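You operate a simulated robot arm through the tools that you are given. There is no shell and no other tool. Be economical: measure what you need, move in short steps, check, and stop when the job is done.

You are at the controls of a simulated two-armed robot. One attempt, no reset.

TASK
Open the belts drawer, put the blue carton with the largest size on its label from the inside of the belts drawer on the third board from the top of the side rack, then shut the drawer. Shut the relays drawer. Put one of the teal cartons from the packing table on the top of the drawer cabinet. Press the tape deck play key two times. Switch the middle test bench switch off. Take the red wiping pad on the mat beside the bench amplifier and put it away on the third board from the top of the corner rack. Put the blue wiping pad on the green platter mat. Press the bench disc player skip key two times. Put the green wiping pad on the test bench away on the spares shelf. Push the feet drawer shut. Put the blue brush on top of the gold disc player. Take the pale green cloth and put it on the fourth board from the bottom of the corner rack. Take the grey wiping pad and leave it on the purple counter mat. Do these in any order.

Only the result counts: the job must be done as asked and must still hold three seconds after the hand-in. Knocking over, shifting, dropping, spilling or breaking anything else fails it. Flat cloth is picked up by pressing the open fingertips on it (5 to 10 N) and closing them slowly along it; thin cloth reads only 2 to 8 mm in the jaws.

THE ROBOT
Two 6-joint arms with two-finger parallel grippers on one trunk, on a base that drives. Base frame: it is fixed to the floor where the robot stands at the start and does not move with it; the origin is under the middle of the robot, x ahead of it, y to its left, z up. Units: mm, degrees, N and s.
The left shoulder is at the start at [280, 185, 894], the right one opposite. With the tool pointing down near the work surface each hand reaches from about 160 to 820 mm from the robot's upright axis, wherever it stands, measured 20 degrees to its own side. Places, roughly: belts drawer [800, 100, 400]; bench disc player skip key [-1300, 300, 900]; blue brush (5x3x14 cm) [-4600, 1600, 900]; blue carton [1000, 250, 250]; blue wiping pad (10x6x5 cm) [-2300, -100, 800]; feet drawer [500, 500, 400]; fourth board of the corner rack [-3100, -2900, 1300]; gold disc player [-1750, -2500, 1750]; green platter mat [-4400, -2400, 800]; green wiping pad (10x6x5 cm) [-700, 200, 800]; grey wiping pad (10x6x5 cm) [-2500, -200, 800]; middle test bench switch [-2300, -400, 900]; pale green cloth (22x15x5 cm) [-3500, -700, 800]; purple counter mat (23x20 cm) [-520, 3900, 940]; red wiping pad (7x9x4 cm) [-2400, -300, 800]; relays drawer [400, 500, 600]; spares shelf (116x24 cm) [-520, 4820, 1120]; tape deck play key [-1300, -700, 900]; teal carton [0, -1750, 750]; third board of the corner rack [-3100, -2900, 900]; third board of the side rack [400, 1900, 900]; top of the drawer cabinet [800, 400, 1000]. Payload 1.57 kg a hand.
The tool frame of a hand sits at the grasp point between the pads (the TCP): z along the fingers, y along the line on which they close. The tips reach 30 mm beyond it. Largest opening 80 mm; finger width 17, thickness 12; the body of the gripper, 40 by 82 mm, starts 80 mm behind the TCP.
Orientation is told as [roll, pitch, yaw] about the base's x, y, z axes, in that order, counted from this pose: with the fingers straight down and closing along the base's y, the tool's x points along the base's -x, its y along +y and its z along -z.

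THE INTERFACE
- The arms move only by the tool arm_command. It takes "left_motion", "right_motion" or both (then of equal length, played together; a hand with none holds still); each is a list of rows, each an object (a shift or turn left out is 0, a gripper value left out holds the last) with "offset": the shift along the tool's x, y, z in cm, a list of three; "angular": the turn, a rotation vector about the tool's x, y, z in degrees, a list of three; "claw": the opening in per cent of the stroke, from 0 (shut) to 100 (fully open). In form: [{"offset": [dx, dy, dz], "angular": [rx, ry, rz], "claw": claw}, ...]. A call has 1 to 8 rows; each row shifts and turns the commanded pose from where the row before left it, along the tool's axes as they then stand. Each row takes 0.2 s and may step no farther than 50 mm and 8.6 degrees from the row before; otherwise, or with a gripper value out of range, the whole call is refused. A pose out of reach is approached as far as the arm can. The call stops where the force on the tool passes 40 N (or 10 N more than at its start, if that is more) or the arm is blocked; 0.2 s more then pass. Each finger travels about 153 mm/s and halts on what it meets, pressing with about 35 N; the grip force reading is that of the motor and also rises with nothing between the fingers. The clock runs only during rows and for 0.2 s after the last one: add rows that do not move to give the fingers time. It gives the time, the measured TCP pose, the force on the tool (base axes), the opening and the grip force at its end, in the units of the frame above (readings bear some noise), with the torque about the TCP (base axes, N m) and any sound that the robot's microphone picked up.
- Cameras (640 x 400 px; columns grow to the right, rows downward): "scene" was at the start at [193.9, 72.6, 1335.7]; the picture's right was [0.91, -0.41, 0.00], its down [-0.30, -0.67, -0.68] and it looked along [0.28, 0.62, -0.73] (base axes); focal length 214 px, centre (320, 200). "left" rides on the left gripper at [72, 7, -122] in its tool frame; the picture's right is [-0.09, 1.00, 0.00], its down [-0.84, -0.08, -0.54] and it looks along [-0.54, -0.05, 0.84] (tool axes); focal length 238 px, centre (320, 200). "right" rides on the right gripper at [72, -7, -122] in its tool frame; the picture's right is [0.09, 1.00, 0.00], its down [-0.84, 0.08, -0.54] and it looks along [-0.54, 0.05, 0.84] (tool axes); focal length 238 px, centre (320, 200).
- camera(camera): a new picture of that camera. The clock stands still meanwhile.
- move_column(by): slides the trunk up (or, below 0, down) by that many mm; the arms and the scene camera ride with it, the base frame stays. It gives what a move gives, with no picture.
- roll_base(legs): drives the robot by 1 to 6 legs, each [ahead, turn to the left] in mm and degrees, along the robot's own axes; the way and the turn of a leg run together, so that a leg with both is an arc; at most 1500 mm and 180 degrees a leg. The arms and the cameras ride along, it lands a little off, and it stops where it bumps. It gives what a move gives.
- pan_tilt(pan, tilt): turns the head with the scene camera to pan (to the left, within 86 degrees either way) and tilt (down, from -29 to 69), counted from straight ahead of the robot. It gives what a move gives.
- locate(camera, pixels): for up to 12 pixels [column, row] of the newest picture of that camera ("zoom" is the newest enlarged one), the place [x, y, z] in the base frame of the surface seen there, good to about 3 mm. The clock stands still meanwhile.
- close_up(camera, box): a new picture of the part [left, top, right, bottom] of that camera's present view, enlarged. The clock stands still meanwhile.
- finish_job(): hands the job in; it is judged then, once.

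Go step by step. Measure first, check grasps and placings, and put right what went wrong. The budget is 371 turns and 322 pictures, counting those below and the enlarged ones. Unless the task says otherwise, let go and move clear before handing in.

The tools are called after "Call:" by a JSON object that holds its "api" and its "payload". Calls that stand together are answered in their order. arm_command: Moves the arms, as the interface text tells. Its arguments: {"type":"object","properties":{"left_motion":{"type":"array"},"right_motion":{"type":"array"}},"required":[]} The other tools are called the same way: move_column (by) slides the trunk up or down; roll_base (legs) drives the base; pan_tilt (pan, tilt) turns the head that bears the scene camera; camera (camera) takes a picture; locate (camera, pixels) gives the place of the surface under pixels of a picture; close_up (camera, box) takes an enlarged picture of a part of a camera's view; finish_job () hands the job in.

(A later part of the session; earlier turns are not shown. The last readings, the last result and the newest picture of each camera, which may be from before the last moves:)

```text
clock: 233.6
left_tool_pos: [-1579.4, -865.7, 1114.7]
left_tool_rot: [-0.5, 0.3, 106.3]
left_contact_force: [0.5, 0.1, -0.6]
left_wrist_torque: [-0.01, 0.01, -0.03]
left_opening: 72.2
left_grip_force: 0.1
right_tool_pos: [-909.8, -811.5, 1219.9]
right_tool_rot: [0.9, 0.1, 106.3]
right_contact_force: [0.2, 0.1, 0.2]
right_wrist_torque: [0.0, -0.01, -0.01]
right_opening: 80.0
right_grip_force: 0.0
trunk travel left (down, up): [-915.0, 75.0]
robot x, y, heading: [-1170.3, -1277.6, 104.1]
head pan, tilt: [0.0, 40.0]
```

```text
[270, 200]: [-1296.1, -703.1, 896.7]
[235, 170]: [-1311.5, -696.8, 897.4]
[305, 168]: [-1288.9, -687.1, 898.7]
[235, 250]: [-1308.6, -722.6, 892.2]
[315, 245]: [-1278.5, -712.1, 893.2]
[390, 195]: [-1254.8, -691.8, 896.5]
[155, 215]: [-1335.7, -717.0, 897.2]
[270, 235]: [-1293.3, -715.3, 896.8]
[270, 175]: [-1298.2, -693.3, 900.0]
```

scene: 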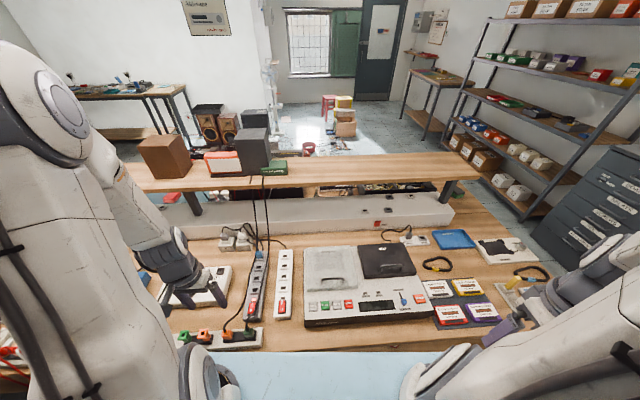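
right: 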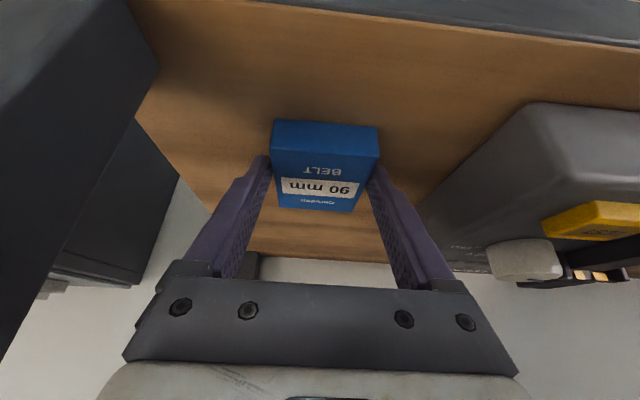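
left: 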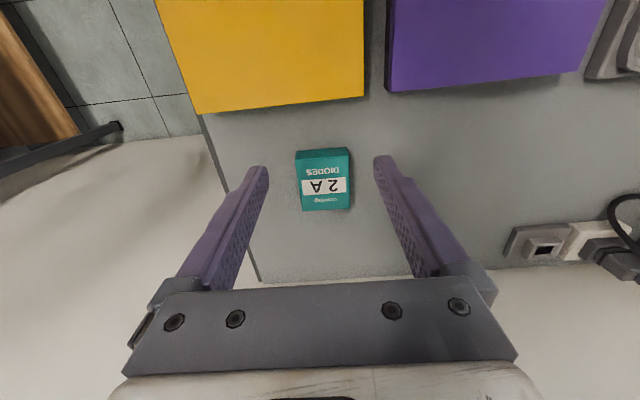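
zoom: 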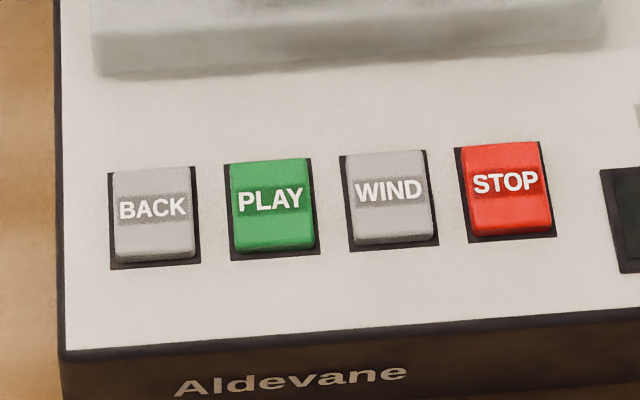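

Call:
{"api": "arm_command", "payload": {"right_motion": [{"offset": [-2.62, 4.2, 0], "claw": 0}, {"offset": [-2.62, 4.2, 0]}, {"offset": [-2.62, 4.2, 0]}, {"offset": [-2.62, 4.2, 0]}, {"offset": [-2.62, 4.2, 0]}, {"offset": [-2.62, 4.2, 0]}, {"offset": [-2.62, 4.2, 0]}, {"offset": [-2.62, 4.2, 0]}]}}

Call:
{"api": "arm_command", "payload": {"right_motion": [{"offset": [0, 0, 5]}, {"offset": [0, 0, 5]}, {"offset": [0, 0, 5]}, {"offset": [0, 0, 5]}, {"offset": [0, 0, 4]}, {}]}}

Call:
{"api": "camera", "payload": {"camera": "right"}}

```text
clock: 235.4
left_tool_pos: [-1579.7, -865.7, 1113.8]
left_tool_rot: [-0.5, 0.3, 106.4]
left_contact_force: [-0.7, 0.5, 0.1]
left_wrist_torque: [0.01, 0.02, -0.03]
left_opening: 72.0
left_grip_force: 0.2
right_tool_pos: [-1281.8, -686.2, 1239.3]
right_tool_rot: [0.8, 0.1, 106.3]
right_contact_force: [0.4, -0.7, 0.2]
right_wrist_torque: [0.0, -0.02, 0.0]
right_opening: 0.0
right_grip_force: 21.3
right hand out of reach, approached as far as the arm can: row 1, 2
trunk travel left (down, up): [-915.0, 75.0]
robot x, y, heading: [-1166.5, -1272.5, 104.2]
head pan, tilt: [0.0, 40.0]
```

```text
clock: 236.8
left_tool_pos: [-1579.6, -864.6, 1114.4]
left_tool_rot: [-0.5, 0.4, 106.4]
left_contact_force: [0.6, -0.5, 0.4]
left_wrist_torque: [0.02, 0.0, -0.01]
left_opening: 72.0
left_grip_force: 0.0
right_tool_pos: [-1284.7, -687.8, 995.6]
right_tool_rot: [0.9, 0.1, 106.3]
right_contact_force: [-0.6, 0.0, -0.2]
right_wrist_torque: [0.0, -0.01, 0.01]
right_opening: 0.0
right_grip_force: 21.7
trunk travel left (down, up): [-915.0, 75.0]
robot x, y, heading: [-1174.8, -1279.3, 104.2]
head pan, tilt: [0.0, 40.0]
```

```text
241 pictures are left
```

right: 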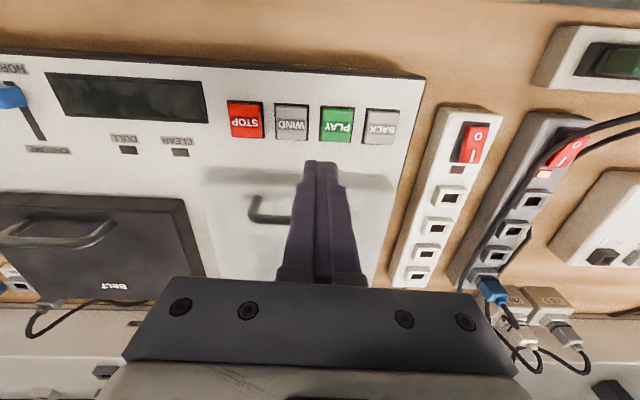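

Call:
{"api": "locate", "payload": {"camera": "right", "pixels": [[337, 125], [337, 110], [337, 140], [323, 125], [351, 125]]}}

```text
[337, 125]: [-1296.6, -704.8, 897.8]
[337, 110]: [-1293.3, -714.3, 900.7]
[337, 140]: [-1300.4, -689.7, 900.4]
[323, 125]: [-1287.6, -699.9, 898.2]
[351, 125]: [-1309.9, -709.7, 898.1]
```

Call:
{"api": "arm_command", "payload": {"right_motion": [{"offset": [1.15, 1.74, 0]}, {"offset": [0, 0, 3]}, {"offset": [0, 0, 3]}, {}]}}

Call:
{"api": "camera", "payload": {"camera": "right"}}

```text
clock: 237.8
left_tool_pos: [-1580.5, -865.5, 1114.3]
left_tool_rot: [-0.5, 0.4, 106.4]
left_contact_force: [0.1, -0.7, -0.7]
left_wrist_torque: [-0.03, 0.02, -0.05]
left_opening: 72.4
left_grip_force: 0.1
right_tool_pos: [-1298.8, -703.3, 939.1]
right_tool_rot: [0.9, 0.2, 106.4]
right_contact_force: [-0.9, 0.1, 0.8]
right_wrist_torque: [-0.01, -0.01, 0.0]
right_opening: 0.0
right_grip_force: 21.4
trunk travel left (down, up): [-915.0, 75.0]
robot x, y, heading: [-1169.3, -1277.7, 104.2]
head pan, tilt: [0.0, 40.0]
```

```text
240 pictures are left
```

right: 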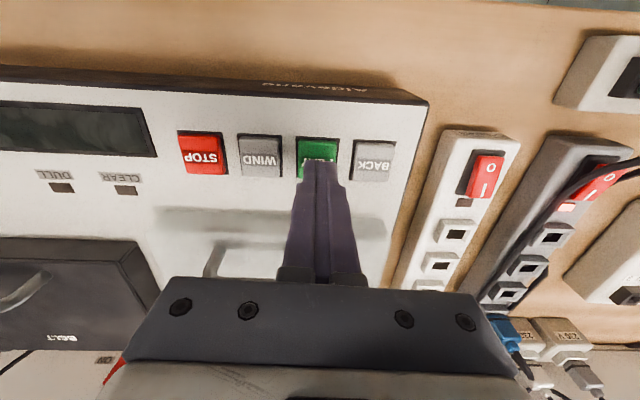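

Aligned over PLAY. Press gently.

Call:
{"api": "arm_command", "payload": {"right_motion": [{"offset": [0, 0, 0.6]}, {"offset": [0, 0, 0.3]}, {"offset": [0, 0, 0.3]}, {"offset": [0, 0, 0.3]}, {}]}}

```text
clock: 239.0
left_tool_pos: [-1579.0, -864.8, 1114.2]
left_tool_rot: [-0.5, 0.2, 106.4]
left_contact_force: [-0.2, -0.3, 0.2]
left_wrist_torque: [0.01, -0.03, -0.02]
left_opening: 72.3
left_grip_force: 0.1
right_tool_pos: [-1299.2, -704.8, 923.7]
right_tool_rot: [0.8, 0.0, 106.5]
right_contact_force: [0.4, 0.1, 5.1]
right_wrist_torque: [0.0, -0.04, 0.03]
right_opening: 0.0
right_grip_force: 21.3
trunk travel left (down, up): [-915.0, 75.0]
robot x, y, heading: [-1170.2, -1274.4, 104.0]
head pan, tilt: [0.0, 40.0]
heard: click
```

Call:
{"api": "arm_command", "payload": {"right_motion": [{"offset": [0, 0, -1.5]}, {}]}}

Call:
{"api": "arm_command", "payload": {"right_motion": [{"offset": [0, 0, 0.6]}, {"offset": [0, 0, 0.3]}, {"offset": [0, 0, 0.3]}, {"offset": [0, 0, 0.3]}, {}]}}

Call:
{"api": "arm_command", "payload": {"right_motion": [{"offset": [0, 0, -2]}, {"offset": [0, 0, -4]}, {"offset": [0, 0, -4]}, {"offset": [0, 0, -5]}, {"offset": [0, 0, -5]}]}}

Call:
{"api": "close_up", "payload": {"camera": "scene", "box": [240, 240, 440, 340]}}

```text
clock: 239.6
left_tool_pos: [-1579.2, -865.2, 1114.3]
left_tool_rot: [-0.5, 0.3, 106.4]
left_contact_force: [0.4, 0.4, -0.6]
left_wrist_torque: [0.03, 0.03, 0.0]
left_opening: 71.9
left_grip_force: 0.0
right_tool_pos: [-1298.7, -704.8, 938.1]
right_tool_rot: [0.9, 0.0, 106.5]
right_contact_force: [0.1, 0.2, -1.0]
right_wrist_torque: [0.01, -0.03, 0.02]
right_opening: 0.0
right_grip_force: 21.3
trunk travel left (down, up): [-915.0, 75.0]
robot x, y, heading: [-1172.3, -1276.0, 104.1]
head pan, tilt: [0.0, 40.0]
```

```text
clock: 240.8
left_tool_pos: [-1580.2, -864.1, 1114.6]
left_tool_rot: [-0.4, 0.3, 106.4]
left_contact_force: [-0.4, 0.3, -0.1]
left_wrist_torque: [0.0, 0.03, 0.0]
left_opening: 71.9
left_grip_force: 0.1
right_tool_pos: [-1299.4, -704.1, 924.3]
right_tool_rot: [0.8, 0.1, 106.4]
right_contact_force: [-0.5, 0.3, 5.2]
right_wrist_torque: [0.02, 0.01, 0.04]
right_opening: 0.1
right_grip_force: 20.8
trunk travel left (down, up): [-915.0, 75.0]
robot x, y, heading: [-1174.8, -1279.8, 104.1]
head pan, tilt: [0.0, 40.0]
heard: click
```

```text
clock: 242.0
left_tool_pos: [-1579.0, -866.2, 1114.4]
left_tool_rot: [-0.5, 0.3, 106.4]
left_contact_force: [-0.5, 1.3, -0.5]
left_wrist_torque: [0.01, 0.03, -0.01]
left_opening: 72.0
left_grip_force: 0.1
right_tool_pos: [-1295.5, -704.0, 1122.9]
right_tool_rot: [0.9, 0.0, 106.4]
right_contact_force: [0.4, 0.9, -0.5]
right_wrist_torque: [-0.03, -0.01, 0.0]
right_opening: 0.2
right_grip_force: 21.4
trunk travel left (down, up): [-915.0, 75.0]
robot x, y, heading: [-1171.3, -1275.9, 104.2]
head pan, tilt: [0.0, 40.0]
```

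```text
3.20 times, centred on (340, 290) of scene
```

zoom: 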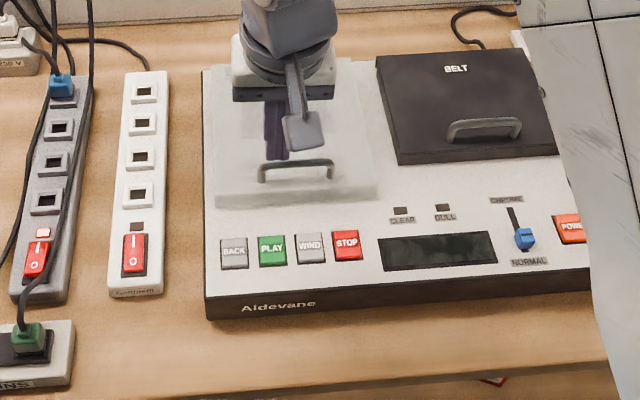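

Call:
{"api": "pan_tilt", "payload": {"pan": 70, "tilt": 25}}

Call:
{"api": "camera", "payload": {"camera": "scene"}}

```text
clock: 243.4
left_tool_pos: [-1579.7, -864.9, 1114.2]
left_tool_rot: [-0.6, 0.3, 106.4]
left_contact_force: [0.2, 0.6, 0.3]
left_wrist_torque: [-0.04, -0.01, 0.0]
left_opening: 72.1
left_grip_force: 0.1
right_tool_pos: [-1296.5, -705.1, 1121.9]
right_tool_rot: [0.9, 0.1, 106.3]
right_contact_force: [-0.6, -0.1, -0.1]
right_wrist_torque: [0.01, -0.01, -0.04]
right_opening: 0.1
right_grip_force: 21.5
trunk travel left (down, up): [-915.0, 75.0]
robot x, y, heading: [-1169.5, -1279.2, 103.8]
head pan, tilt: [70.0, 25.0]
```

```text
238 pictures are left
```

scene: 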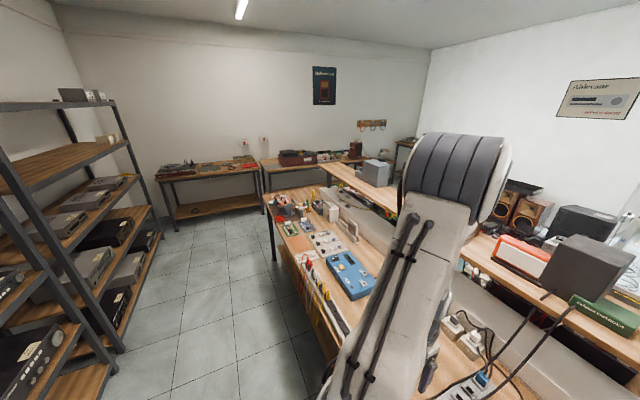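

Call:
{"api": "locate", "payload": {"camera": "scene", "pixels": [[350, 275], [325, 240], [268, 200], [345, 225], [380, 190], [190, 168], [255, 195], [300, 160], [270, 165], [100, 250], [130, 150], [155, 250]]}}

Call:
{"api": "close_up", "payload": {"camera": "scene", "box": [240, 130, 440, 300]}}

```text
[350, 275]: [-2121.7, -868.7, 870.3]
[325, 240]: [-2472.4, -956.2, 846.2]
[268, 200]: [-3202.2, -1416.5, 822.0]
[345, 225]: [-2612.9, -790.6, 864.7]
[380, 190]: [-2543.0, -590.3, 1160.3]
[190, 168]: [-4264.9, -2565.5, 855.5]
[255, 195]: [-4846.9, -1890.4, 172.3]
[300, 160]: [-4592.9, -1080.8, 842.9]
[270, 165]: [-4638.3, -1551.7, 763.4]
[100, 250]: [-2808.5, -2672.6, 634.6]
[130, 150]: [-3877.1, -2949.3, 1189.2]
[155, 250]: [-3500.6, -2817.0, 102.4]
```

```text
2.35 times, centred on (340, 215) of scene
```

zoom: 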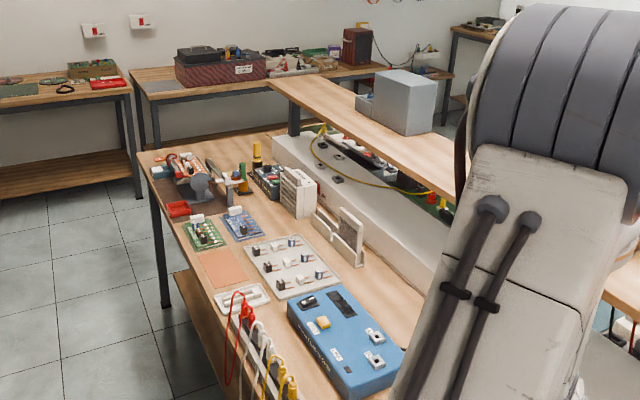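

Call:
{"api": "arm_command", "payload": {"right_motion": [{"offset": [5, -2, 0]}, {"offset": [5, -2, 0]}, {"offset": [4, -2, 0]}, {"offset": [4, -2, 0]}], "left_motion": [{"claw": 0}, {}, {}, {}]}}

Call:
{"api": "roll_base", "payload": {"legs": [[0, -88.3], [800, 0], [800, 0], [0, 90]]}}

Call:
{"api": "pan_tilt", "payload": {"pan": 10, "tilt": 25}}

Call:
{"api": "camera", "payload": {"camera": "scene"}}

```text
refused: row 1 steps farther than a row can; nothing moved
```

```text
clock: 259.1
left_tool_pos: [-59.5, -436.9, 1114.0]
left_tool_rot: [-0.5, 0.3, 108.4]
left_contact_force: [-0.2, 0.0, 0.5]
left_wrist_torque: [0.03, -0.03, 0.0]
left_opening: 71.8
left_grip_force: 0.1
right_tool_pos: [218.8, -266.1, 1123.0]
right_tool_rot: [0.9, 0.1, 108.3]
right_contact_force: [0.1, 0.1, -0.5]
right_wrist_torque: [0.01, 0.01, -0.04]
right_opening: 0.0
right_grip_force: 21.2
trunk travel left (down, up): [-915.0, 75.0]
robot x, y, heading: [363.2, -834.1, 106.3]
head pan, tilt: [70.0, 25.0]
```

```text
clock: 260.4
left_tool_pos: [-58.1, -436.3, 1115.0]
left_tool_rot: [-0.4, 0.3, 108.5]
left_contact_force: [0.1, -0.9, 0.3]
left_wrist_torque: [0.01, 0.02, 0.01]
left_opening: 72.1
left_grip_force: 0.2
right_tool_pos: [218.7, -266.1, 1122.4]
right_tool_rot: [0.8, 0.1, 108.3]
right_contact_force: [-0.9, -0.2, -0.3]
right_wrist_torque: [0.01, 0.02, -0.02]
right_opening: 0.0
right_grip_force: 21.8
trunk travel left (down, up): [-915.0, 75.0]
robot x, y, heading: [365.2, -837.1, 106.1]
head pan, tilt: [10.0, 25.0]
```

```text
236 pictures are left
```

scene: 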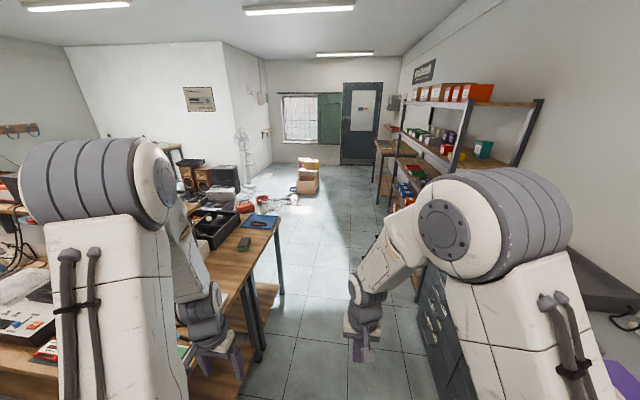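

Call:
{"api": "roll_base", "payload": {"legs": [[1025, 0], [1025, 0], [0, 90], [1150, 0], [0, 90]]}}

Call:
{"api": "pan_tilt", "payload": {"pan": 0, "tilt": 40}}

Call:
{"api": "camera", "payload": {"camera": "scene"}}

```text
clock: 283.8
left_tool_pos: [-882.5, 396.8, 1115.0]
left_tool_rot: [-0.6, 0.3, -70.5]
left_contact_force: [0.6, -0.2, 0.2]
left_wrist_torque: [0.0, -0.02, 0.03]
left_opening: 72.2
left_grip_force: 0.0
right_tool_pos: [-1159.3, 222.2, 1122.8]
right_tool_rot: [0.9, 0.1, -70.7]
right_contact_force: [-0.6, 0.9, 0.0]
right_wrist_torque: [0.02, 0.0, -0.01]
right_opening: 0.0
right_grip_force: 21.2
trunk travel left (down, up): [-915.0, 75.0]
robot x, y, heading: [-1340.4, 782.6, -72.9]
head pan, tilt: [10.0, 25.0]
```

```text
clock: 284.5
left_tool_pos: [-884.6, 396.7, 1114.2]
left_tool_rot: [-0.4, 0.3, -70.6]
left_contact_force: [0.7, -0.1, -0.3]
left_wrist_torque: [0.01, 0.01, 0.0]
left_opening: 72.0
left_grip_force: 0.2
right_tool_pos: [-1158.8, 220.6, 1122.3]
right_tool_rot: [0.9, 0.1, -70.6]
right_contact_force: [0.1, -0.7, -0.7]
right_wrist_torque: [0.0, 0.03, 0.01]
right_opening: 0.0
right_grip_force: 21.6
trunk travel left (down, up): [-915.0, 75.0]
robot x, y, heading: [-1334.7, 778.2, -72.8]
head pan, tilt: [0.0, 40.0]
```

```text
235 pictures are left
```

scene: 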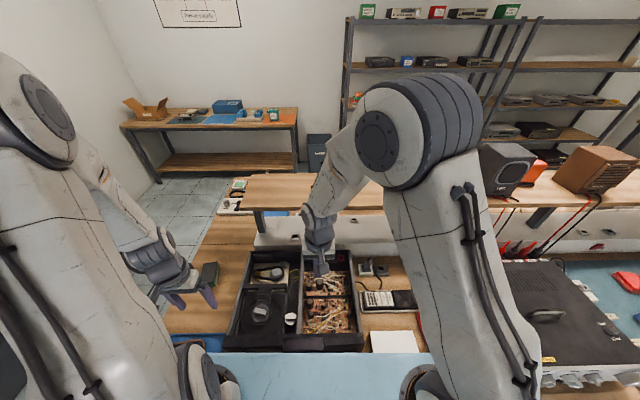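

Call:
{"api": "pan_tilt", "payload": {"pan": -25, "tilt": 55}}

Call:
{"api": "camera", "payload": {"camera": "scene"}}

Call:
{"api": "camera", "payload": {"camera": "right"}}

```text
clock: 285.4
left_tool_pos: [-884.2, 397.3, 1113.3]
left_tool_rot: [-0.5, 0.3, -70.5]
left_contact_force: [0.4, 0.6, 0.5]
left_wrist_torque: [-0.01, -0.02, -0.02]
left_opening: 72.2
left_grip_force: 0.0
right_tool_pos: [-1158.3, 220.9, 1121.8]
right_tool_rot: [0.9, 0.1, -70.6]
right_contact_force: [0.4, -0.1, -0.2]
right_wrist_torque: [0.01, -0.01, -0.03]
right_opening: 0.0
right_grip_force: 21.4
trunk travel left (down, up): [-915.0, 75.0]
robot x, y, heading: [-1336.3, 780.4, -72.7]
head pan, tilt: [-25.0, 55.0]
```

```text
234 pictures are left
```

scene: 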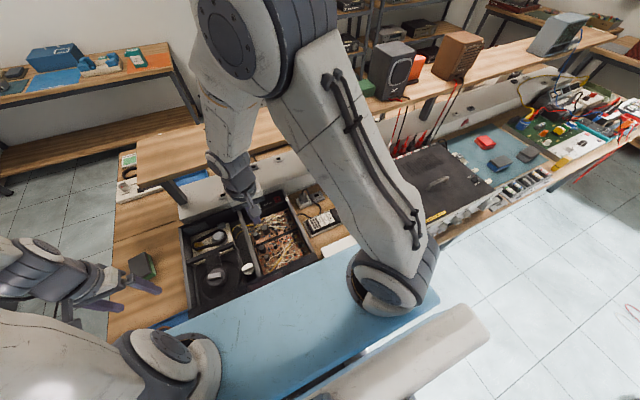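

```text
233 pictures are left
```

right: 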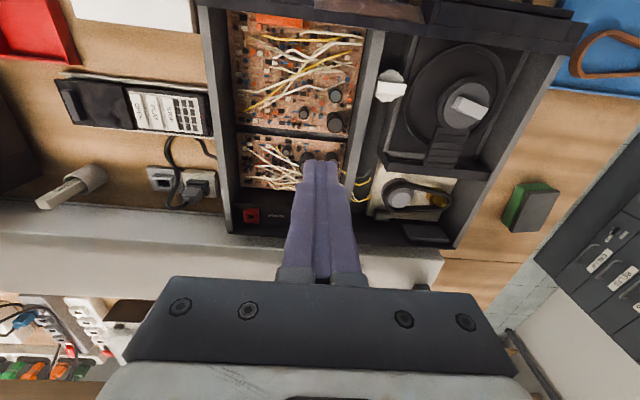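

Call:
{"api": "roll_base", "payload": {"legs": [[-150, 0]]}}

Call:
{"api": "arm_command", "payload": {"right_motion": [{"offset": [4, -2, 0]}, {"offset": [4, -2, 0]}, {"offset": [4, -2, 0]}, {"offset": [4, -2, 0]}, {"offset": [0, -4.5, 0]}, {"offset": [0, -4.5, 0]}, {"offset": [0, -4.5, 0]}, {"offset": [0, -4.5, 0]}]}}

Call:
{"api": "pan_tilt", "payload": {"pan": 0, "tilt": 50}}

Call:
{"api": "camera", "payload": {"camera": "scene"}}

```text
clock: 286.8
left_tool_pos: [-927.8, 540.5, 1112.9]
left_tool_rot: [-0.6, 0.2, -70.4]
left_contact_force: [-0.2, -1.2, -1.7]
left_wrist_torque: [0.01, -0.06, -0.01]
left_opening: 71.9
left_grip_force: 0.0
right_tool_pos: [-1203.9, 365.7, 1122.0]
right_tool_rot: [0.9, 0.1, -70.6]
right_contact_force: [0.6, -0.6, -0.6]
right_wrist_torque: [-0.01, -0.01, 0.01]
right_opening: 0.0
right_grip_force: 21.4
trunk travel left (down, up): [-915.0, 75.0]
robot x, y, heading: [-1381.5, 923.2, -73.1]
head pan, tilt: [-25.0, 55.0]
```

```text
clock: 288.6
left_tool_pos: [-928.3, 540.8, 1114.7]
left_tool_rot: [-0.4, 0.2, -70.6]
left_contact_force: [-0.2, 0.7, 0.1]
left_wrist_torque: [0.0, 0.0, 0.01]
left_opening: 71.8
left_grip_force: 0.0
right_tool_pos: [-1435.7, 354.1, 1122.6]
right_tool_rot: [0.9, 0.0, -70.7]
right_contact_force: [0.4, -0.5, 0.3]
right_wrist_torque: [0.02, 0.0, -0.02]
right_opening: 0.1
right_grip_force: 21.3
right hand out of reach, approached as far as the arm can: row 3, 4, 5, 6, 7
trunk travel left (down, up): [-915.0, 75.0]
robot x, y, heading: [-1381.1, 925.0, -73.0]
head pan, tilt: [-25.0, 55.0]
```

```text
clock: 289.5
left_tool_pos: [-927.6, 540.2, 1113.0]
left_tool_rot: [-0.5, 0.2, -70.5]
left_contact_force: [-0.7, 0.0, 0.1]
left_wrist_torque: [0.01, 0.02, 0.0]
left_opening: 71.8
left_grip_force: 0.1
right_tool_pos: [-1434.3, 353.9, 1122.7]
right_tool_rot: [0.9, 0.1, -70.6]
right_contact_force: [0.5, -0.8, 0.3]
right_wrist_torque: [-0.04, 0.04, -0.03]
right_opening: 0.0
right_grip_force: 21.6
trunk travel left (down, up): [-915.0, 75.0]
robot x, y, heading: [-1385.0, 922.1, -72.6]
head pan, tilt: [0.0, 50.0]
```

```text
232 pictures are left
```

scene: 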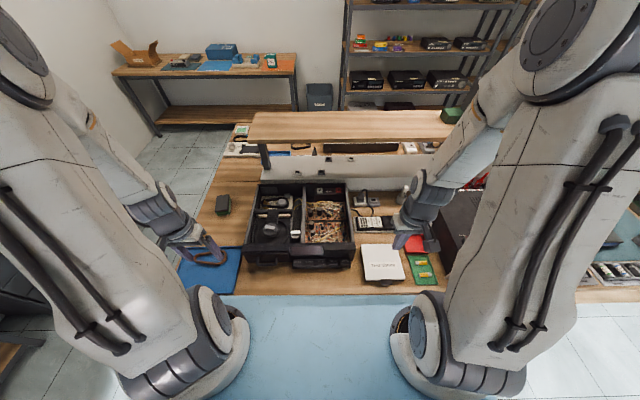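

Call:
{"api": "close_up", "payload": {"camera": "scene", "box": [230, 170, 450, 310]}}

Call:
{"api": "close_up", "payload": {"camera": "scene", "box": [240, 230, 370, 280]}}

```text
2.86 times, centred on (340, 240) of scene
```

zoom: 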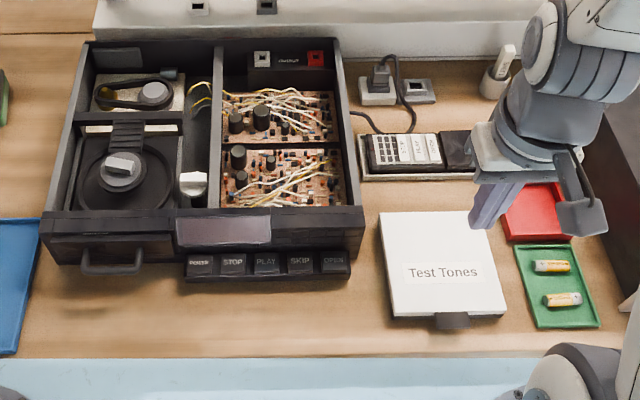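

```text
4.92 times, centred on (305, 255) of scene
```

zoom: 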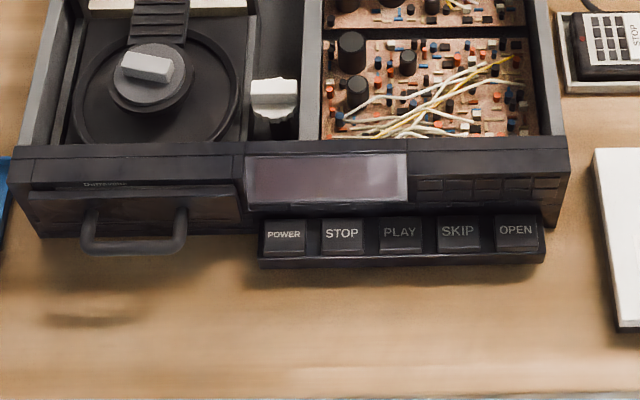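

Call:
{"api": "locate", "payload": {"camera": "zoom", "pixels": [[458, 240], [458, 228], [458, 252], [400, 240], [516, 238], [458, 195], [458, 150], [445, 235], [475, 235]]}}

```text
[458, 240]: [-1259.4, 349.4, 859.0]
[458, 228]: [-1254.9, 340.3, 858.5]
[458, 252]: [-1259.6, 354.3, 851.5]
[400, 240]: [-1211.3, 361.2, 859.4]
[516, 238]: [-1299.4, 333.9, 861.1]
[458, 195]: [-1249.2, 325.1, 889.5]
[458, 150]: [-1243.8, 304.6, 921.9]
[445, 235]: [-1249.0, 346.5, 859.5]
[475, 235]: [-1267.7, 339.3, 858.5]
```

Call:
{"api": "arm_command", "payload": {"right_motion": [{"offset": [-1.6, 4.15, 0]}, {"offset": [-1.6, 4.15, 0]}, {"offset": [-1.6, 4.15, 0]}, {"offset": [-1.6, 4.15, 0]}, {"offset": [0, 0, 5]}, {"offset": [0, 0, 5]}, {"offset": [0, 0, 5]}, {}]}}

Call:
{"api": "camera", "payload": {"camera": "right"}}

```text
clock: 291.3
left_tool_pos: [-927.6, 539.9, 1114.6]
left_tool_rot: [-0.4, 0.3, -70.5]
left_contact_force: [-0.4, -0.6, 0.0]
left_wrist_torque: [0.0, 0.02, -0.01]
left_opening: 72.1
left_grip_force: 0.1
right_tool_pos: [-1255.2, 351.0, 975.0]
right_tool_rot: [0.9, 0.1, -70.6]
right_contact_force: [0.6, 0.1, -0.1]
right_wrist_torque: [0.03, 0.01, 0.04]
right_opening: 0.3
right_grip_force: 22.0
trunk travel left (down, up): [-915.0, 75.0]
robot x, y, heading: [-1384.0, 922.2, -72.8]
head pan, tilt: [0.0, 50.0]
```

```text
229 pictures are left
```

right: 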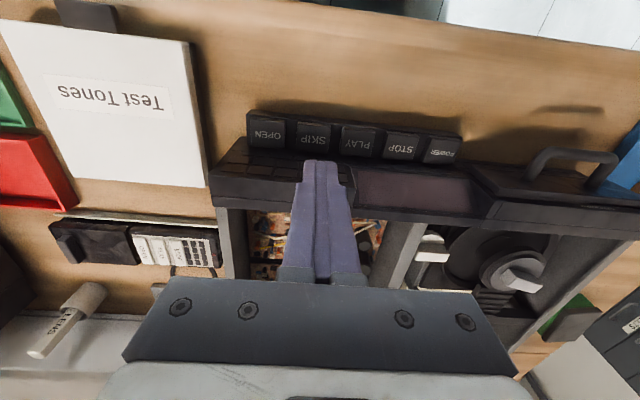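

Call:
{"api": "locate", "payload": {"camera": "right", "pixels": [[313, 136], [300, 136], [328, 138], [313, 128], [313, 146]]}}

```text
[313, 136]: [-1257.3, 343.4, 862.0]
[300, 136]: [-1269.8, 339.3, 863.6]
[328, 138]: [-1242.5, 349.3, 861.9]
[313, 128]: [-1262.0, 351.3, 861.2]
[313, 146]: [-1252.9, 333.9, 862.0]
```

Call:
{"api": "arm_command", "payload": {"right_motion": [{"offset": [-0.3, -0.35, 4]}, {"offset": [0, 0, 3.5]}, {}]}}

Call:
{"api": "arm_command", "payload": {"right_motion": [{"offset": [0, 0, 0.5]}, {"offset": [0, 0, 0.3]}, {"offset": [0, 0, 0.3]}, {}]}}

Call:
{"api": "camera", "payload": {"camera": "right"}}

```text
clock: 292.1
left_tool_pos: [-928.4, 540.7, 1113.8]
left_tool_rot: [-0.6, 0.2, -70.5]
left_contact_force: [0.1, 0.4, 0.1]
left_wrist_torque: [-0.01, -0.01, -0.01]
left_opening: 71.9
left_grip_force: 0.1
right_tool_pos: [-1254.2, 350.4, 934.8]
right_tool_rot: [1.4, 0.6, -70.6]
right_contact_force: [0.5, -1.1, 0.0]
right_wrist_torque: [0.0, 0.0, 0.0]
right_opening: 0.1
right_grip_force: 21.3
right hand out of reach, approached as far as the arm can: row 1, 2
trunk travel left (down, up): [-915.0, 75.0]
robot x, y, heading: [-1381.9, 922.3, -72.8]
head pan, tilt: [0.0, 50.0]
```

```text
clock: 293.1
left_tool_pos: [-927.9, 540.8, 1114.3]
left_tool_rot: [-0.4, 0.4, -70.4]
left_contact_force: [0.5, -0.5, 0.0]
left_wrist_torque: [-0.02, 0.0, -0.03]
left_opening: 72.2
left_grip_force: 0.0
right_tool_pos: [-1253.9, 349.0, 925.5]
right_tool_rot: [0.8, 0.1, -70.6]
right_contact_force: [0.0, 0.2, 1.0]
right_wrist_torque: [0.02, 0.03, 0.01]
right_opening: 0.2
right_grip_force: 21.5
trunk travel left (down, up): [-915.0, 75.0]
robot x, y, heading: [-1384.1, 921.0, -73.2]
head pan, tilt: [0.0, 50.0]
```

```text
228 pictures are left
```

right: 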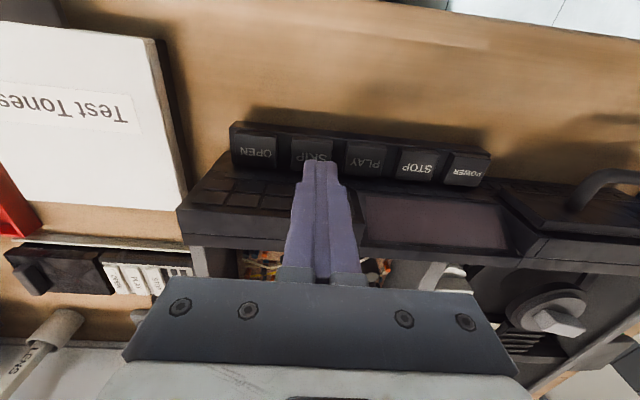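

Call:
{"api": "arm_command", "payload": {"right_motion": [{"offset": [0, 0, -5]}, {"offset": [0, 0, -5]}, {"offset": [0, 0, -5]}]}}

Call:
{"api": "move_column", "payload": {"by": -160}}

Call:
{"api": "arm_command", "payload": {"right_motion": [{"offset": [0, -0.35, 1]}, {"offset": [0, 0, 0.9]}, {}]}}

```text
clock: 293.9
left_tool_pos: [-928.1, 541.3, 1113.8]
left_tool_rot: [-0.5, 0.3, -70.5]
left_contact_force: [-0.4, 0.2, 0.0]
left_wrist_torque: [0.0, -0.01, 0.01]
left_opening: 72.0
left_grip_force: 0.0
right_tool_pos: [-1234.2, 359.4, 1035.8]
right_tool_rot: [4.7, 1.9, -86.2]
right_contact_force: [-2.7, -0.4, -0.4]
right_wrist_torque: [0.06, -0.21, -0.05]
right_opening: 0.0
right_grip_force: 20.8
right hand out of reach, approached as far as the arm can: row 1, 2
trunk travel left (down, up): [-915.0, 75.0]
robot x, y, heading: [-1378.4, 928.3, -72.9]
head pan, tilt: [0.0, 50.0]
```

```text
clock: 295.6
left_tool_pos: [-927.8, 541.5, 957.1]
left_tool_rot: [-0.5, 0.3, -70.6]
left_contact_force: [0.3, -0.3, 0.8]
left_wrist_torque: [-0.02, 0.02, 0.03]
left_opening: 71.9
left_grip_force: 0.1
right_tool_pos: [-1248.4, 350.8, 881.1]
right_tool_rot: [1.1, -0.2, -70.6]
right_contact_force: [-2.0, 7.6, 23.5]
right_wrist_torque: [0.18, 0.1, 0.04]
right_opening: 0.0
right_grip_force: 21.2
trunk travel left (down, up): [-756.0, 234.0]
robot x, y, heading: [-1386.2, 923.2, -72.6]
head pan, tilt: [0.0, 50.0]
heard: click
stopped: the force on the tool passed its limit at 101 N (the readings are from after the stop); the commanded pose is now the measured one
```

```text
clock: 295.9
left_tool_pos: [-928.6, 539.4, 956.3]
left_tool_rot: [-0.4, 0.4, -70.5]
left_contact_force: [-0.6, 0.5, 0.2]
left_wrist_torque: [-0.01, 0.03, 0.0]
left_opening: 71.9
left_grip_force: 0.0
right_tool_pos: [-1248.1, 351.5, 879.1]
right_tool_rot: [1.0, -0.2, -70.6]
right_contact_force: [-2.2, 5.6, 22.8]
right_wrist_torque: [0.15, 0.13, -0.01]
right_opening: 0.0
right_grip_force: 21.6
trunk travel left (down, up): [-756.0, 234.0]
robot x, y, heading: [-1382.8, 917.8, -72.6]
head pan, tilt: [0.0, 50.0]
stopped in row 1 (right hand): the force on the tool passed its limit at 61 N (the readings are from after the stop); the commanded pose is now the measured one
```

Call:
{"api": "arm_command", "payload": {"right_motion": [{"offset": [0, 0, -0.8]}, {"offset": [0, 0, -0.8]}, {"offset": [0, 0, -0.8]}, {}]}}

Call:
{"api": "camera", "payload": {"camera": "right"}}

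Call:
{"api": "close_up", "payload": {"camera": "scene", "box": [240, 230, 370, 290]}}

```text
clock: 296.9
left_tool_pos: [-929.5, 541.5, 956.1]
left_tool_rot: [-0.5, 0.3, -70.6]
left_contact_force: [0.8, -0.5, 0.0]
left_wrist_torque: [0.04, -0.02, 0.02]
left_opening: 71.8
left_grip_force: 0.0
right_tool_pos: [-1248.9, 349.9, 902.2]
right_tool_rot: [1.0, -0.3, -70.7]
right_contact_force: [0.8, 0.6, 0.1]
right_wrist_torque: [-0.02, 0.0, -0.01]
right_opening: 0.0
right_grip_force: 20.8
trunk travel left (down, up): [-756.0, 234.0]
robot x, y, heading: [-1385.9, 920.7, -72.9]
head pan, tilt: [0.0, 50.0]
```

```text
227 pictures are left
```

right: 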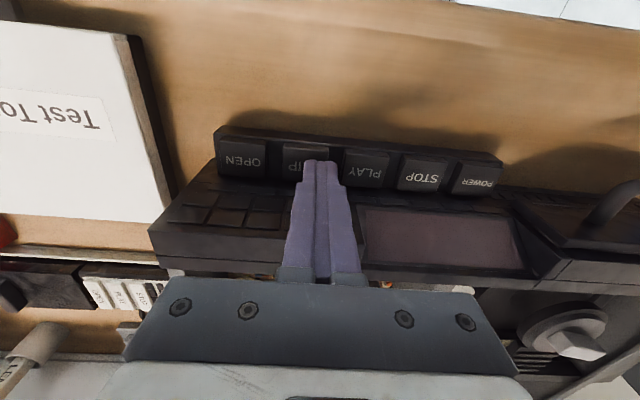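

```text
4.92 times, centred on (305, 260) of scene
```

zoom: 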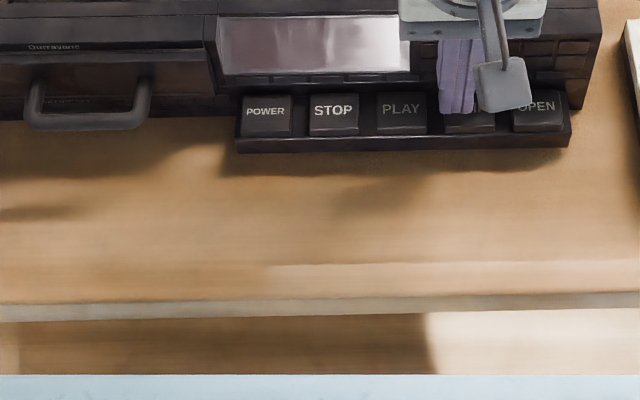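

Call:
{"api": "arm_command", "payload": {"right_motion": [{"offset": [-0.2, -0.8, 0]}, {"offset": [0, 0, 0.6]}, {"offset": [0, 0, 0.3]}, {"offset": [0, 0, 0.3]}, {"offset": [0, 0, 0.3]}, {}]}}

```text
clock: 298.3
left_tool_pos: [-928.4, 541.0, 955.3]
left_tool_rot: [-0.5, 0.3, -70.6]
left_contact_force: [-0.2, -0.1, -0.3]
left_wrist_torque: [0.0, 0.02, -0.02]
left_opening: 72.0
left_grip_force: 0.1
right_tool_pos: [-1254.7, 345.5, 886.1]
right_tool_rot: [1.0, -0.2, -70.7]
right_contact_force: [-0.2, -0.3, 0.5]
right_wrist_torque: [0.02, -0.02, 0.01]
right_opening: 0.0
right_grip_force: 21.8
trunk travel left (down, up): [-756.0, 234.0]
robot x, y, heading: [-1380.2, 923.7, -72.9]
head pan, tilt: [0.0, 50.0]
```

Call:
{"api": "arm_command", "payload": {"right_motion": [{"offset": [0, 0, 0.2]}, {"offset": [0, 0, 0.2]}, {}]}}

```text
clock: 299.1
left_tool_pos: [-929.5, 540.2, 956.4]
left_tool_rot: [-0.5, 0.2, -70.6]
left_contact_force: [-0.6, 0.5, -0.1]
left_wrist_torque: [0.01, 0.02, 0.01]
left_opening: 71.9
left_grip_force: 0.0
right_tool_pos: [-1254.9, 345.9, 884.1]
right_tool_rot: [1.0, -0.2, -70.7]
right_contact_force: [0.5, 1.2, 7.5]
right_wrist_torque: [0.05, 0.0, 0.04]
right_opening: 0.0
right_grip_force: 21.1
trunk travel left (down, up): [-756.0, 234.0]
robot x, y, heading: [-1383.9, 921.2, -72.8]
head pan, tilt: [0.0, 50.0]
heard: click
```

Call:
{"api": "arm_command", "payload": {"right_motion": [{"offset": [0, 0, -2]}, {"offset": [0, 0, -4]}, {"offset": [0, 0, -4]}, {"offset": [0, 0, -4]}, {"offset": [0, 0, -4]}, {"offset": [4, 0, 0]}, {"offset": [4, 0, 0]}]}}

Call:
{"api": "roll_base", "payload": {"legs": [[0, -91.4]]}}

Call:
{"api": "camera", "payload": {"camera": "scene"}}

```text
clock: 300.7
left_tool_pos: [-927.9, 540.8, 955.4]
left_tool_rot: [-0.5, 0.5, -70.5]
left_contact_force: [-0.2, -0.2, 0.2]
left_wrist_torque: [0.01, -0.01, 0.02]
left_opening: 72.0
left_grip_force: 0.0
right_tool_pos: [-1286.0, 420.9, 1063.0]
right_tool_rot: [1.0, -0.1, -70.7]
right_contact_force: [0.5, 0.3, -0.6]
right_wrist_torque: [0.02, -0.03, 0.01]
right_opening: 0.0
right_grip_force: 21.6
trunk travel left (down, up): [-756.0, 234.0]
robot x, y, heading: [-1381.8, 924.6, -72.7]
head pan, tilt: [0.0, 50.0]
```

```text
clock: 305.0
left_tool_pos: [-1777.2, 480.6, 955.3]
left_tool_rot: [-0.6, 0.3, -162.2]
left_contact_force: [1.2, -0.9, -0.5]
left_wrist_torque: [0.01, 0.01, 0.0]
left_opening: 72.0
left_grip_force: 0.2
right_tool_pos: [-1887.1, 840.8, 1062.6]
right_tool_rot: [1.0, -0.3, -162.5]
right_contact_force: [-0.8, 0.4, -0.5]
right_wrist_torque: [-0.05, -0.03, -0.03]
right_opening: 0.1
right_grip_force: 21.2
trunk travel left (down, up): [-756.0, 234.0]
robot x, y, heading: [-1383.3, 921.2, -164.3]
head pan, tilt: [0.0, 50.0]
```

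```text
225 pictures are left
```

scene: 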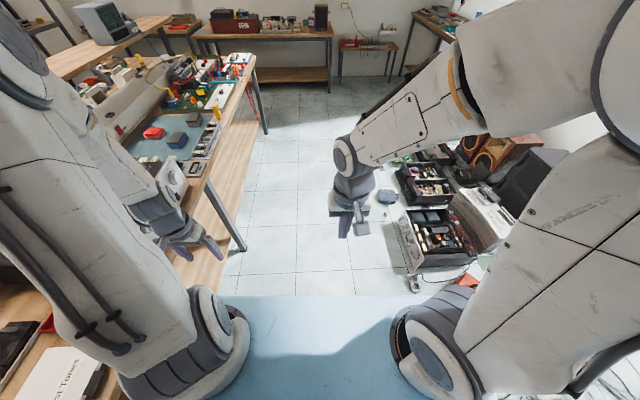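

Call:
{"api": "locate", "payload": {"camera": "scene", "pixels": [[410, 285], [405, 215], [385, 195], [400, 165], [390, 135], [240, 245], [215, 190], [155, 132], [178, 140], [195, 120], [300, 60], [330, 280]]}}

Call:
{"api": "close_up", "payload": {"camera": "scene", "box": [80, 40, 280, 190]}}

```text
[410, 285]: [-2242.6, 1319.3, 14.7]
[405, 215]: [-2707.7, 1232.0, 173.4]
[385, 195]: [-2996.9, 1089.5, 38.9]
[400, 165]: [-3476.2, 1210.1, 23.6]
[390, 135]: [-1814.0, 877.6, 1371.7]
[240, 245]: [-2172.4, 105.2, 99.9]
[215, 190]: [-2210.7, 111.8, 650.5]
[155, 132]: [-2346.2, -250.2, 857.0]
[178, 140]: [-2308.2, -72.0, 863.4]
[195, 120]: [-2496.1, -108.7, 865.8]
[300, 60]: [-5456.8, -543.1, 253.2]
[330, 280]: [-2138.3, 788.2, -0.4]
```

```text
2.67 times, centred on (180, 115) of scene
```

zoom: 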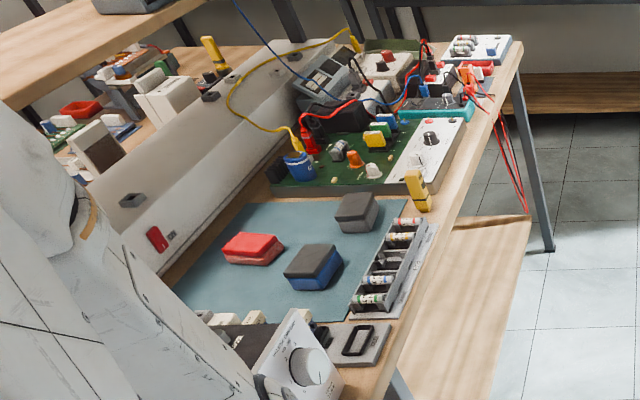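

Call:
{"api": "roll_base", "payload": {"legs": [[1330, 0], [0, 90]]}}

Call:
{"api": "pan_tilt", "payload": {"pan": 0, "tilt": 35}}

Call:
{"api": "camera", "payload": {"camera": "scene"}}

```text
clock: 315.5
left_tool_pos: [-2233.3, 169.1, 955.6]
left_tool_rot: [-0.5, 0.3, -73.0]
left_contact_force: [0.7, 0.5, 0.4]
left_wrist_torque: [-0.03, 0.03, 0.01]
left_opening: 71.6
left_grip_force: 0.1
right_tool_pos: [-2594.4, 65.3, 1062.9]
right_tool_rot: [1.0, -0.3, -73.2]
right_contact_force: [0.1, -0.7, 0.8]
right_wrist_torque: [0.01, -0.02, -0.03]
right_opening: 0.0
right_grip_force: 21.2
trunk travel left (down, up): [-756.0, 234.0]
robot x, y, heading: [-2670.3, 568.8, -75.5]
head pan, tilt: [0.0, 50.0]
```

```text
clock: 316.3
left_tool_pos: [-2234.0, 169.4, 955.1]
left_tool_rot: [-0.4, 0.3, -73.1]
left_contact_force: [-0.1, 0.5, -0.3]
left_wrist_torque: [0.0, 0.01, 0.01]
left_opening: 72.0
left_grip_force: 0.1
right_tool_pos: [-2594.5, 65.7, 1063.2]
right_tool_rot: [1.0, -0.3, -73.2]
right_contact_force: [0.1, -0.1, -0.2]
right_wrist_torque: [0.03, -0.01, 0.0]
right_opening: 0.0
right_grip_force: 21.2
trunk travel left (down, up): [-756.0, 234.0]
robot x, y, heading: [-2669.2, 575.8, -75.3]
head pan, tilt: [0.0, 35.0]
```

```text
223 pictures are left
```

scene: 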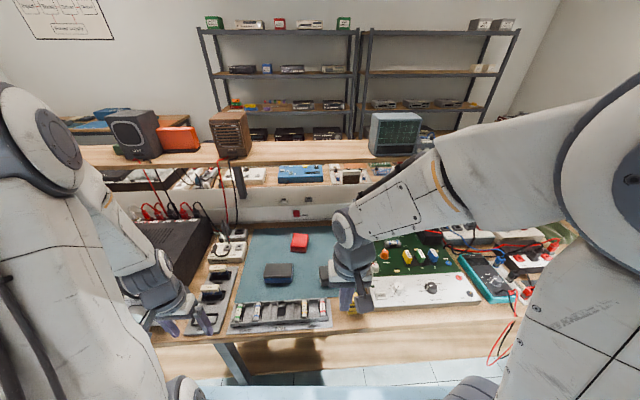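

Call:
{"api": "close_up", "payload": {"camera": "scene", "box": [240, 180, 360, 340]}}

Call:
{"api": "close_up", "payload": {"camera": "scene", "box": [260, 185, 340, 235]}}

```text
2.50 times, centred on (300, 260) of scene
```

zoom: 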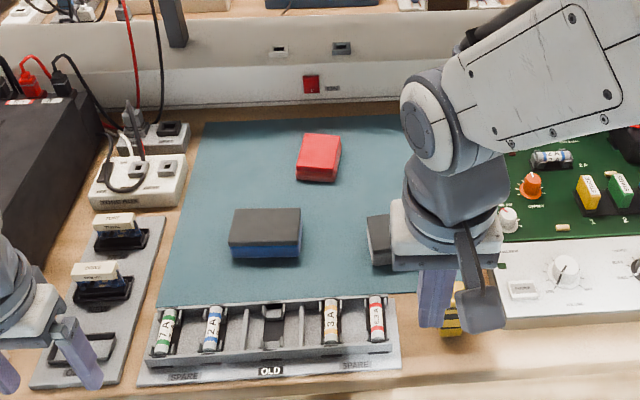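

```text
8.00 times, centred on (300, 210) of scene
```

zoom: 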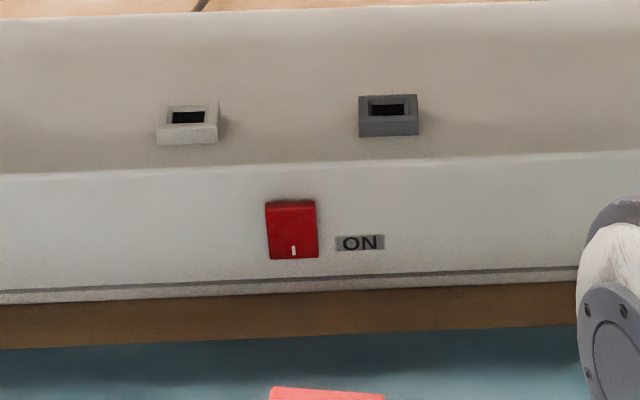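

Call:
{"api": "locate", "payload": {"camera": "zoom", "pixels": [[292, 210], [292, 230], [293, 252], [270, 230], [315, 230], [200, 250], [200, 180], [200, 160], [200, 50], [360, 243]]}}

Call:
{"api": "pan_tilt", "payload": {"pan": 50, "tilt": 30}}

Call:
{"api": "camera", "payload": {"camera": "scene"}}

Call:
{"api": "pan_tilt", "payload": {"pan": -50, "tilt": 30}}

Call:
{"api": "camera", "payload": {"camera": "scene"}}

```text
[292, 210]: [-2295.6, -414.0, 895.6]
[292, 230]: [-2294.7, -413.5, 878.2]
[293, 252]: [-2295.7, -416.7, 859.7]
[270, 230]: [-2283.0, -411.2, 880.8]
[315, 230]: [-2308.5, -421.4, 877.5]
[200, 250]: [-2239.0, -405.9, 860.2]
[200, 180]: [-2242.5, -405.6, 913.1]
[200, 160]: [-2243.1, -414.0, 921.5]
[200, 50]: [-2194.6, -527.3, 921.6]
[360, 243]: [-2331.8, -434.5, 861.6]
```

```text
clock: 317.4
left_tool_pos: [-2233.5, 168.4, 956.1]
left_tool_rot: [-0.3, 0.3, -73.0]
left_contact_force: [0.7, 0.3, -0.8]
left_wrist_torque: [-0.01, 0.02, 0.0]
left_opening: 72.0
left_grip_force: 0.1
right_tool_pos: [-2595.0, 65.8, 1062.8]
right_tool_rot: [1.0, -0.2, -73.2]
right_contact_force: [-0.4, -1.0, 0.0]
right_wrist_torque: [-0.01, -0.02, -0.02]
right_opening: 0.0
right_grip_force: 21.5
trunk travel left (down, up): [-756.0, 234.0]
robot x, y, heading: [-2666.4, 572.2, -75.2]
head pan, tilt: [50.0, 30.0]
```

```text
220 pictures are left
```

scene: 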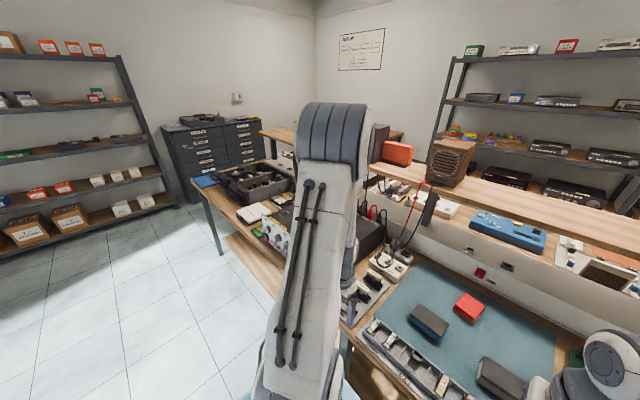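

```text
clock: 319.2
left_tool_pos: [-2234.2, 168.8, 956.4]
left_tool_rot: [-0.4, 0.2, -73.1]
left_contact_force: [-0.3, -0.2, 0.0]
left_wrist_torque: [-0.01, -0.03, -0.03]
left_opening: 72.2
left_grip_force: 0.1
right_tool_pos: [-2595.0, 65.3, 1062.0]
right_tool_rot: [1.1, -0.1, -73.1]
right_contact_force: [0.4, 0.8, 0.5]
right_wrist_torque: [-0.01, 0.0, 0.0]
right_opening: 0.3
right_grip_force: 21.7
trunk travel left (down, up): [-756.0, 234.0]
robot x, y, heading: [-2670.2, 571.0, -75.3]
head pan, tilt: [-50.0, 30.0]
```

```text
219 pictures are left
```

scene: 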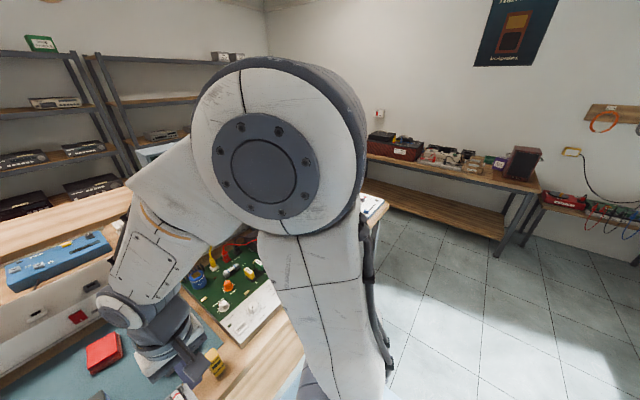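

Call:
{"api": "arm_command", "payload": {"left_motion": [{"offset": [0, 0, -5], "claw": 0}, {"offset": [0, 0, -5]}, {"offset": [0, 0, -5]}, {"angular": [0, -8, 0]}, {"angular": [0, -8, 0]}, {"angular": [0, -8, 0]}, {"angular": [0, -8, 0]}, {"angular": [0, -8, 0]}]}}

Call:
{"api": "arm_command", "payload": {"left_motion": [{"angular": [0, -8, 0]}, {"angular": [0, -8, 0]}, {"angular": [0, -4, 0]}, {}]}}

Call:
{"api": "roll_base", "payload": {"legs": [[165, 0]]}}

Call:
{"api": "pan_tilt", "payload": {"pan": 0, "tilt": 45}}

Call:
{"api": "camera", "payload": {"camera": "scene"}}

```text
clock: 321.0
left_tool_pos: [-2191.6, 153.0, 1140.6]
left_tool_rot: [-0.8, -39.8, -72.5]
left_contact_force: [-0.2, 0.3, 0.7]
left_wrist_torque: [-0.01, 0.02, -0.01]
left_opening: 0.0
left_grip_force: 21.2
left hand out of reach, approached as far as the arm can: row 6, 7, 8
right_tool_pos: [-2594.7, 65.3, 1062.7]
right_tool_rot: [1.0, -0.1, -73.1]
right_contact_force: [0.1, -0.4, 0.6]
right_wrist_torque: [-0.02, 0.0, 0.02]
right_opening: 0.0
right_grip_force: 21.8
trunk travel left (down, up): [-756.0, 234.0]
robot x, y, heading: [-2672.1, 571.2, -75.2]
head pan, tilt: [-50.0, 30.0]
```

```text
clock: 322.0
left_tool_pos: [-2148.5, 147.7, 1167.8]
left_tool_rot: [-1.1, -59.7, -72.2]
left_contact_force: [1.1, -0.9, 1.2]
left_wrist_torque: [0.03, 0.0, -0.03]
left_opening: 0.2
left_grip_force: 21.9
left hand out of reach, approached as far as the arm can: row 1, 2, 3
right_tool_pos: [-2595.9, 66.0, 1062.8]
right_tool_rot: [1.0, -0.3, -73.2]
right_contact_force: [-0.4, 0.3, 0.1]
right_wrist_torque: [-0.03, 0.01, -0.01]
right_opening: 0.0
right_grip_force: 21.0
trunk travel left (down, up): [-756.0, 234.0]
robot x, y, heading: [-2670.9, 569.3, -75.3]
head pan, tilt: [-50.0, 30.0]
```

```text
clock: 323.4
left_tool_pos: [-2107.0, -13.7, 1166.7]
left_tool_rot: [-1.2, -59.6, -72.3]
left_contact_force: [0.0, 0.0, 0.7]
left_wrist_torque: [0.0, 0.02, 0.0]
left_opening: 0.3
left_grip_force: 21.0
right_tool_pos: [-2552.8, -96.1, 1062.1]
right_tool_rot: [1.0, -0.2, -73.2]
right_contact_force: [-0.3, -0.1, 0.8]
right_wrist_torque: [-0.03, -0.01, 0.0]
right_opening: 0.0
right_grip_force: 21.3
trunk travel left (down, up): [-756.0, 234.0]
robot x, y, heading: [-2624.8, 412.9, -75.6]
head pan, tilt: [-50.0, 30.0]
```

```text
clock: 324.6
left_tool_pos: [-2105.8, -14.7, 1167.5]
left_tool_rot: [-1.1, -59.7, -72.1]
left_contact_force: [-0.2, -0.1, 0.2]
left_wrist_torque: [-0.01, -0.01, -0.01]
left_opening: 0.1
left_grip_force: 21.7
right_tool_pos: [-2553.9, -96.4, 1062.6]
right_tool_rot: [1.1, -0.3, -73.2]
right_contact_force: [-0.1, -0.6, -0.3]
right_wrist_torque: [0.01, -0.02, -0.01]
right_opening: 0.0
right_grip_force: 21.5
trunk travel left (down, up): [-756.0, 234.0]
robot x, y, heading: [-2629.4, 410.2, -75.4]
head pan, tilt: [0.0, 45.0]
```

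```text
218 pictures are left
```

scene: 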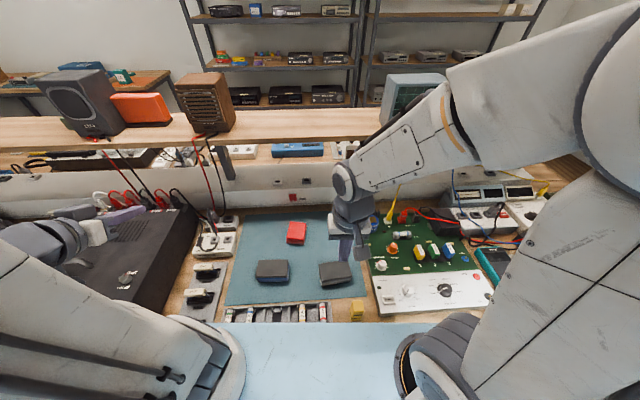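

Call:
{"api": "locate", "payload": {"camera": "scene", "pixels": [[211, 180], [206, 150], [225, 160], [300, 140], [300, 128], [215, 215], [293, 185], [292, 192], [292, 200]]}}

```text
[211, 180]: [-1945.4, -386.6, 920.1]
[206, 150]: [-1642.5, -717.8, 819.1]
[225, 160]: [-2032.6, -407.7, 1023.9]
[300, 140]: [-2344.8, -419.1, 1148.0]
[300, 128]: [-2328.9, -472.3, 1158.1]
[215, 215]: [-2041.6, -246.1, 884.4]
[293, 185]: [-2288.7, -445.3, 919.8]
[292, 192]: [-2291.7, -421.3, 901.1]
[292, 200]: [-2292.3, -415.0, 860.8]
```

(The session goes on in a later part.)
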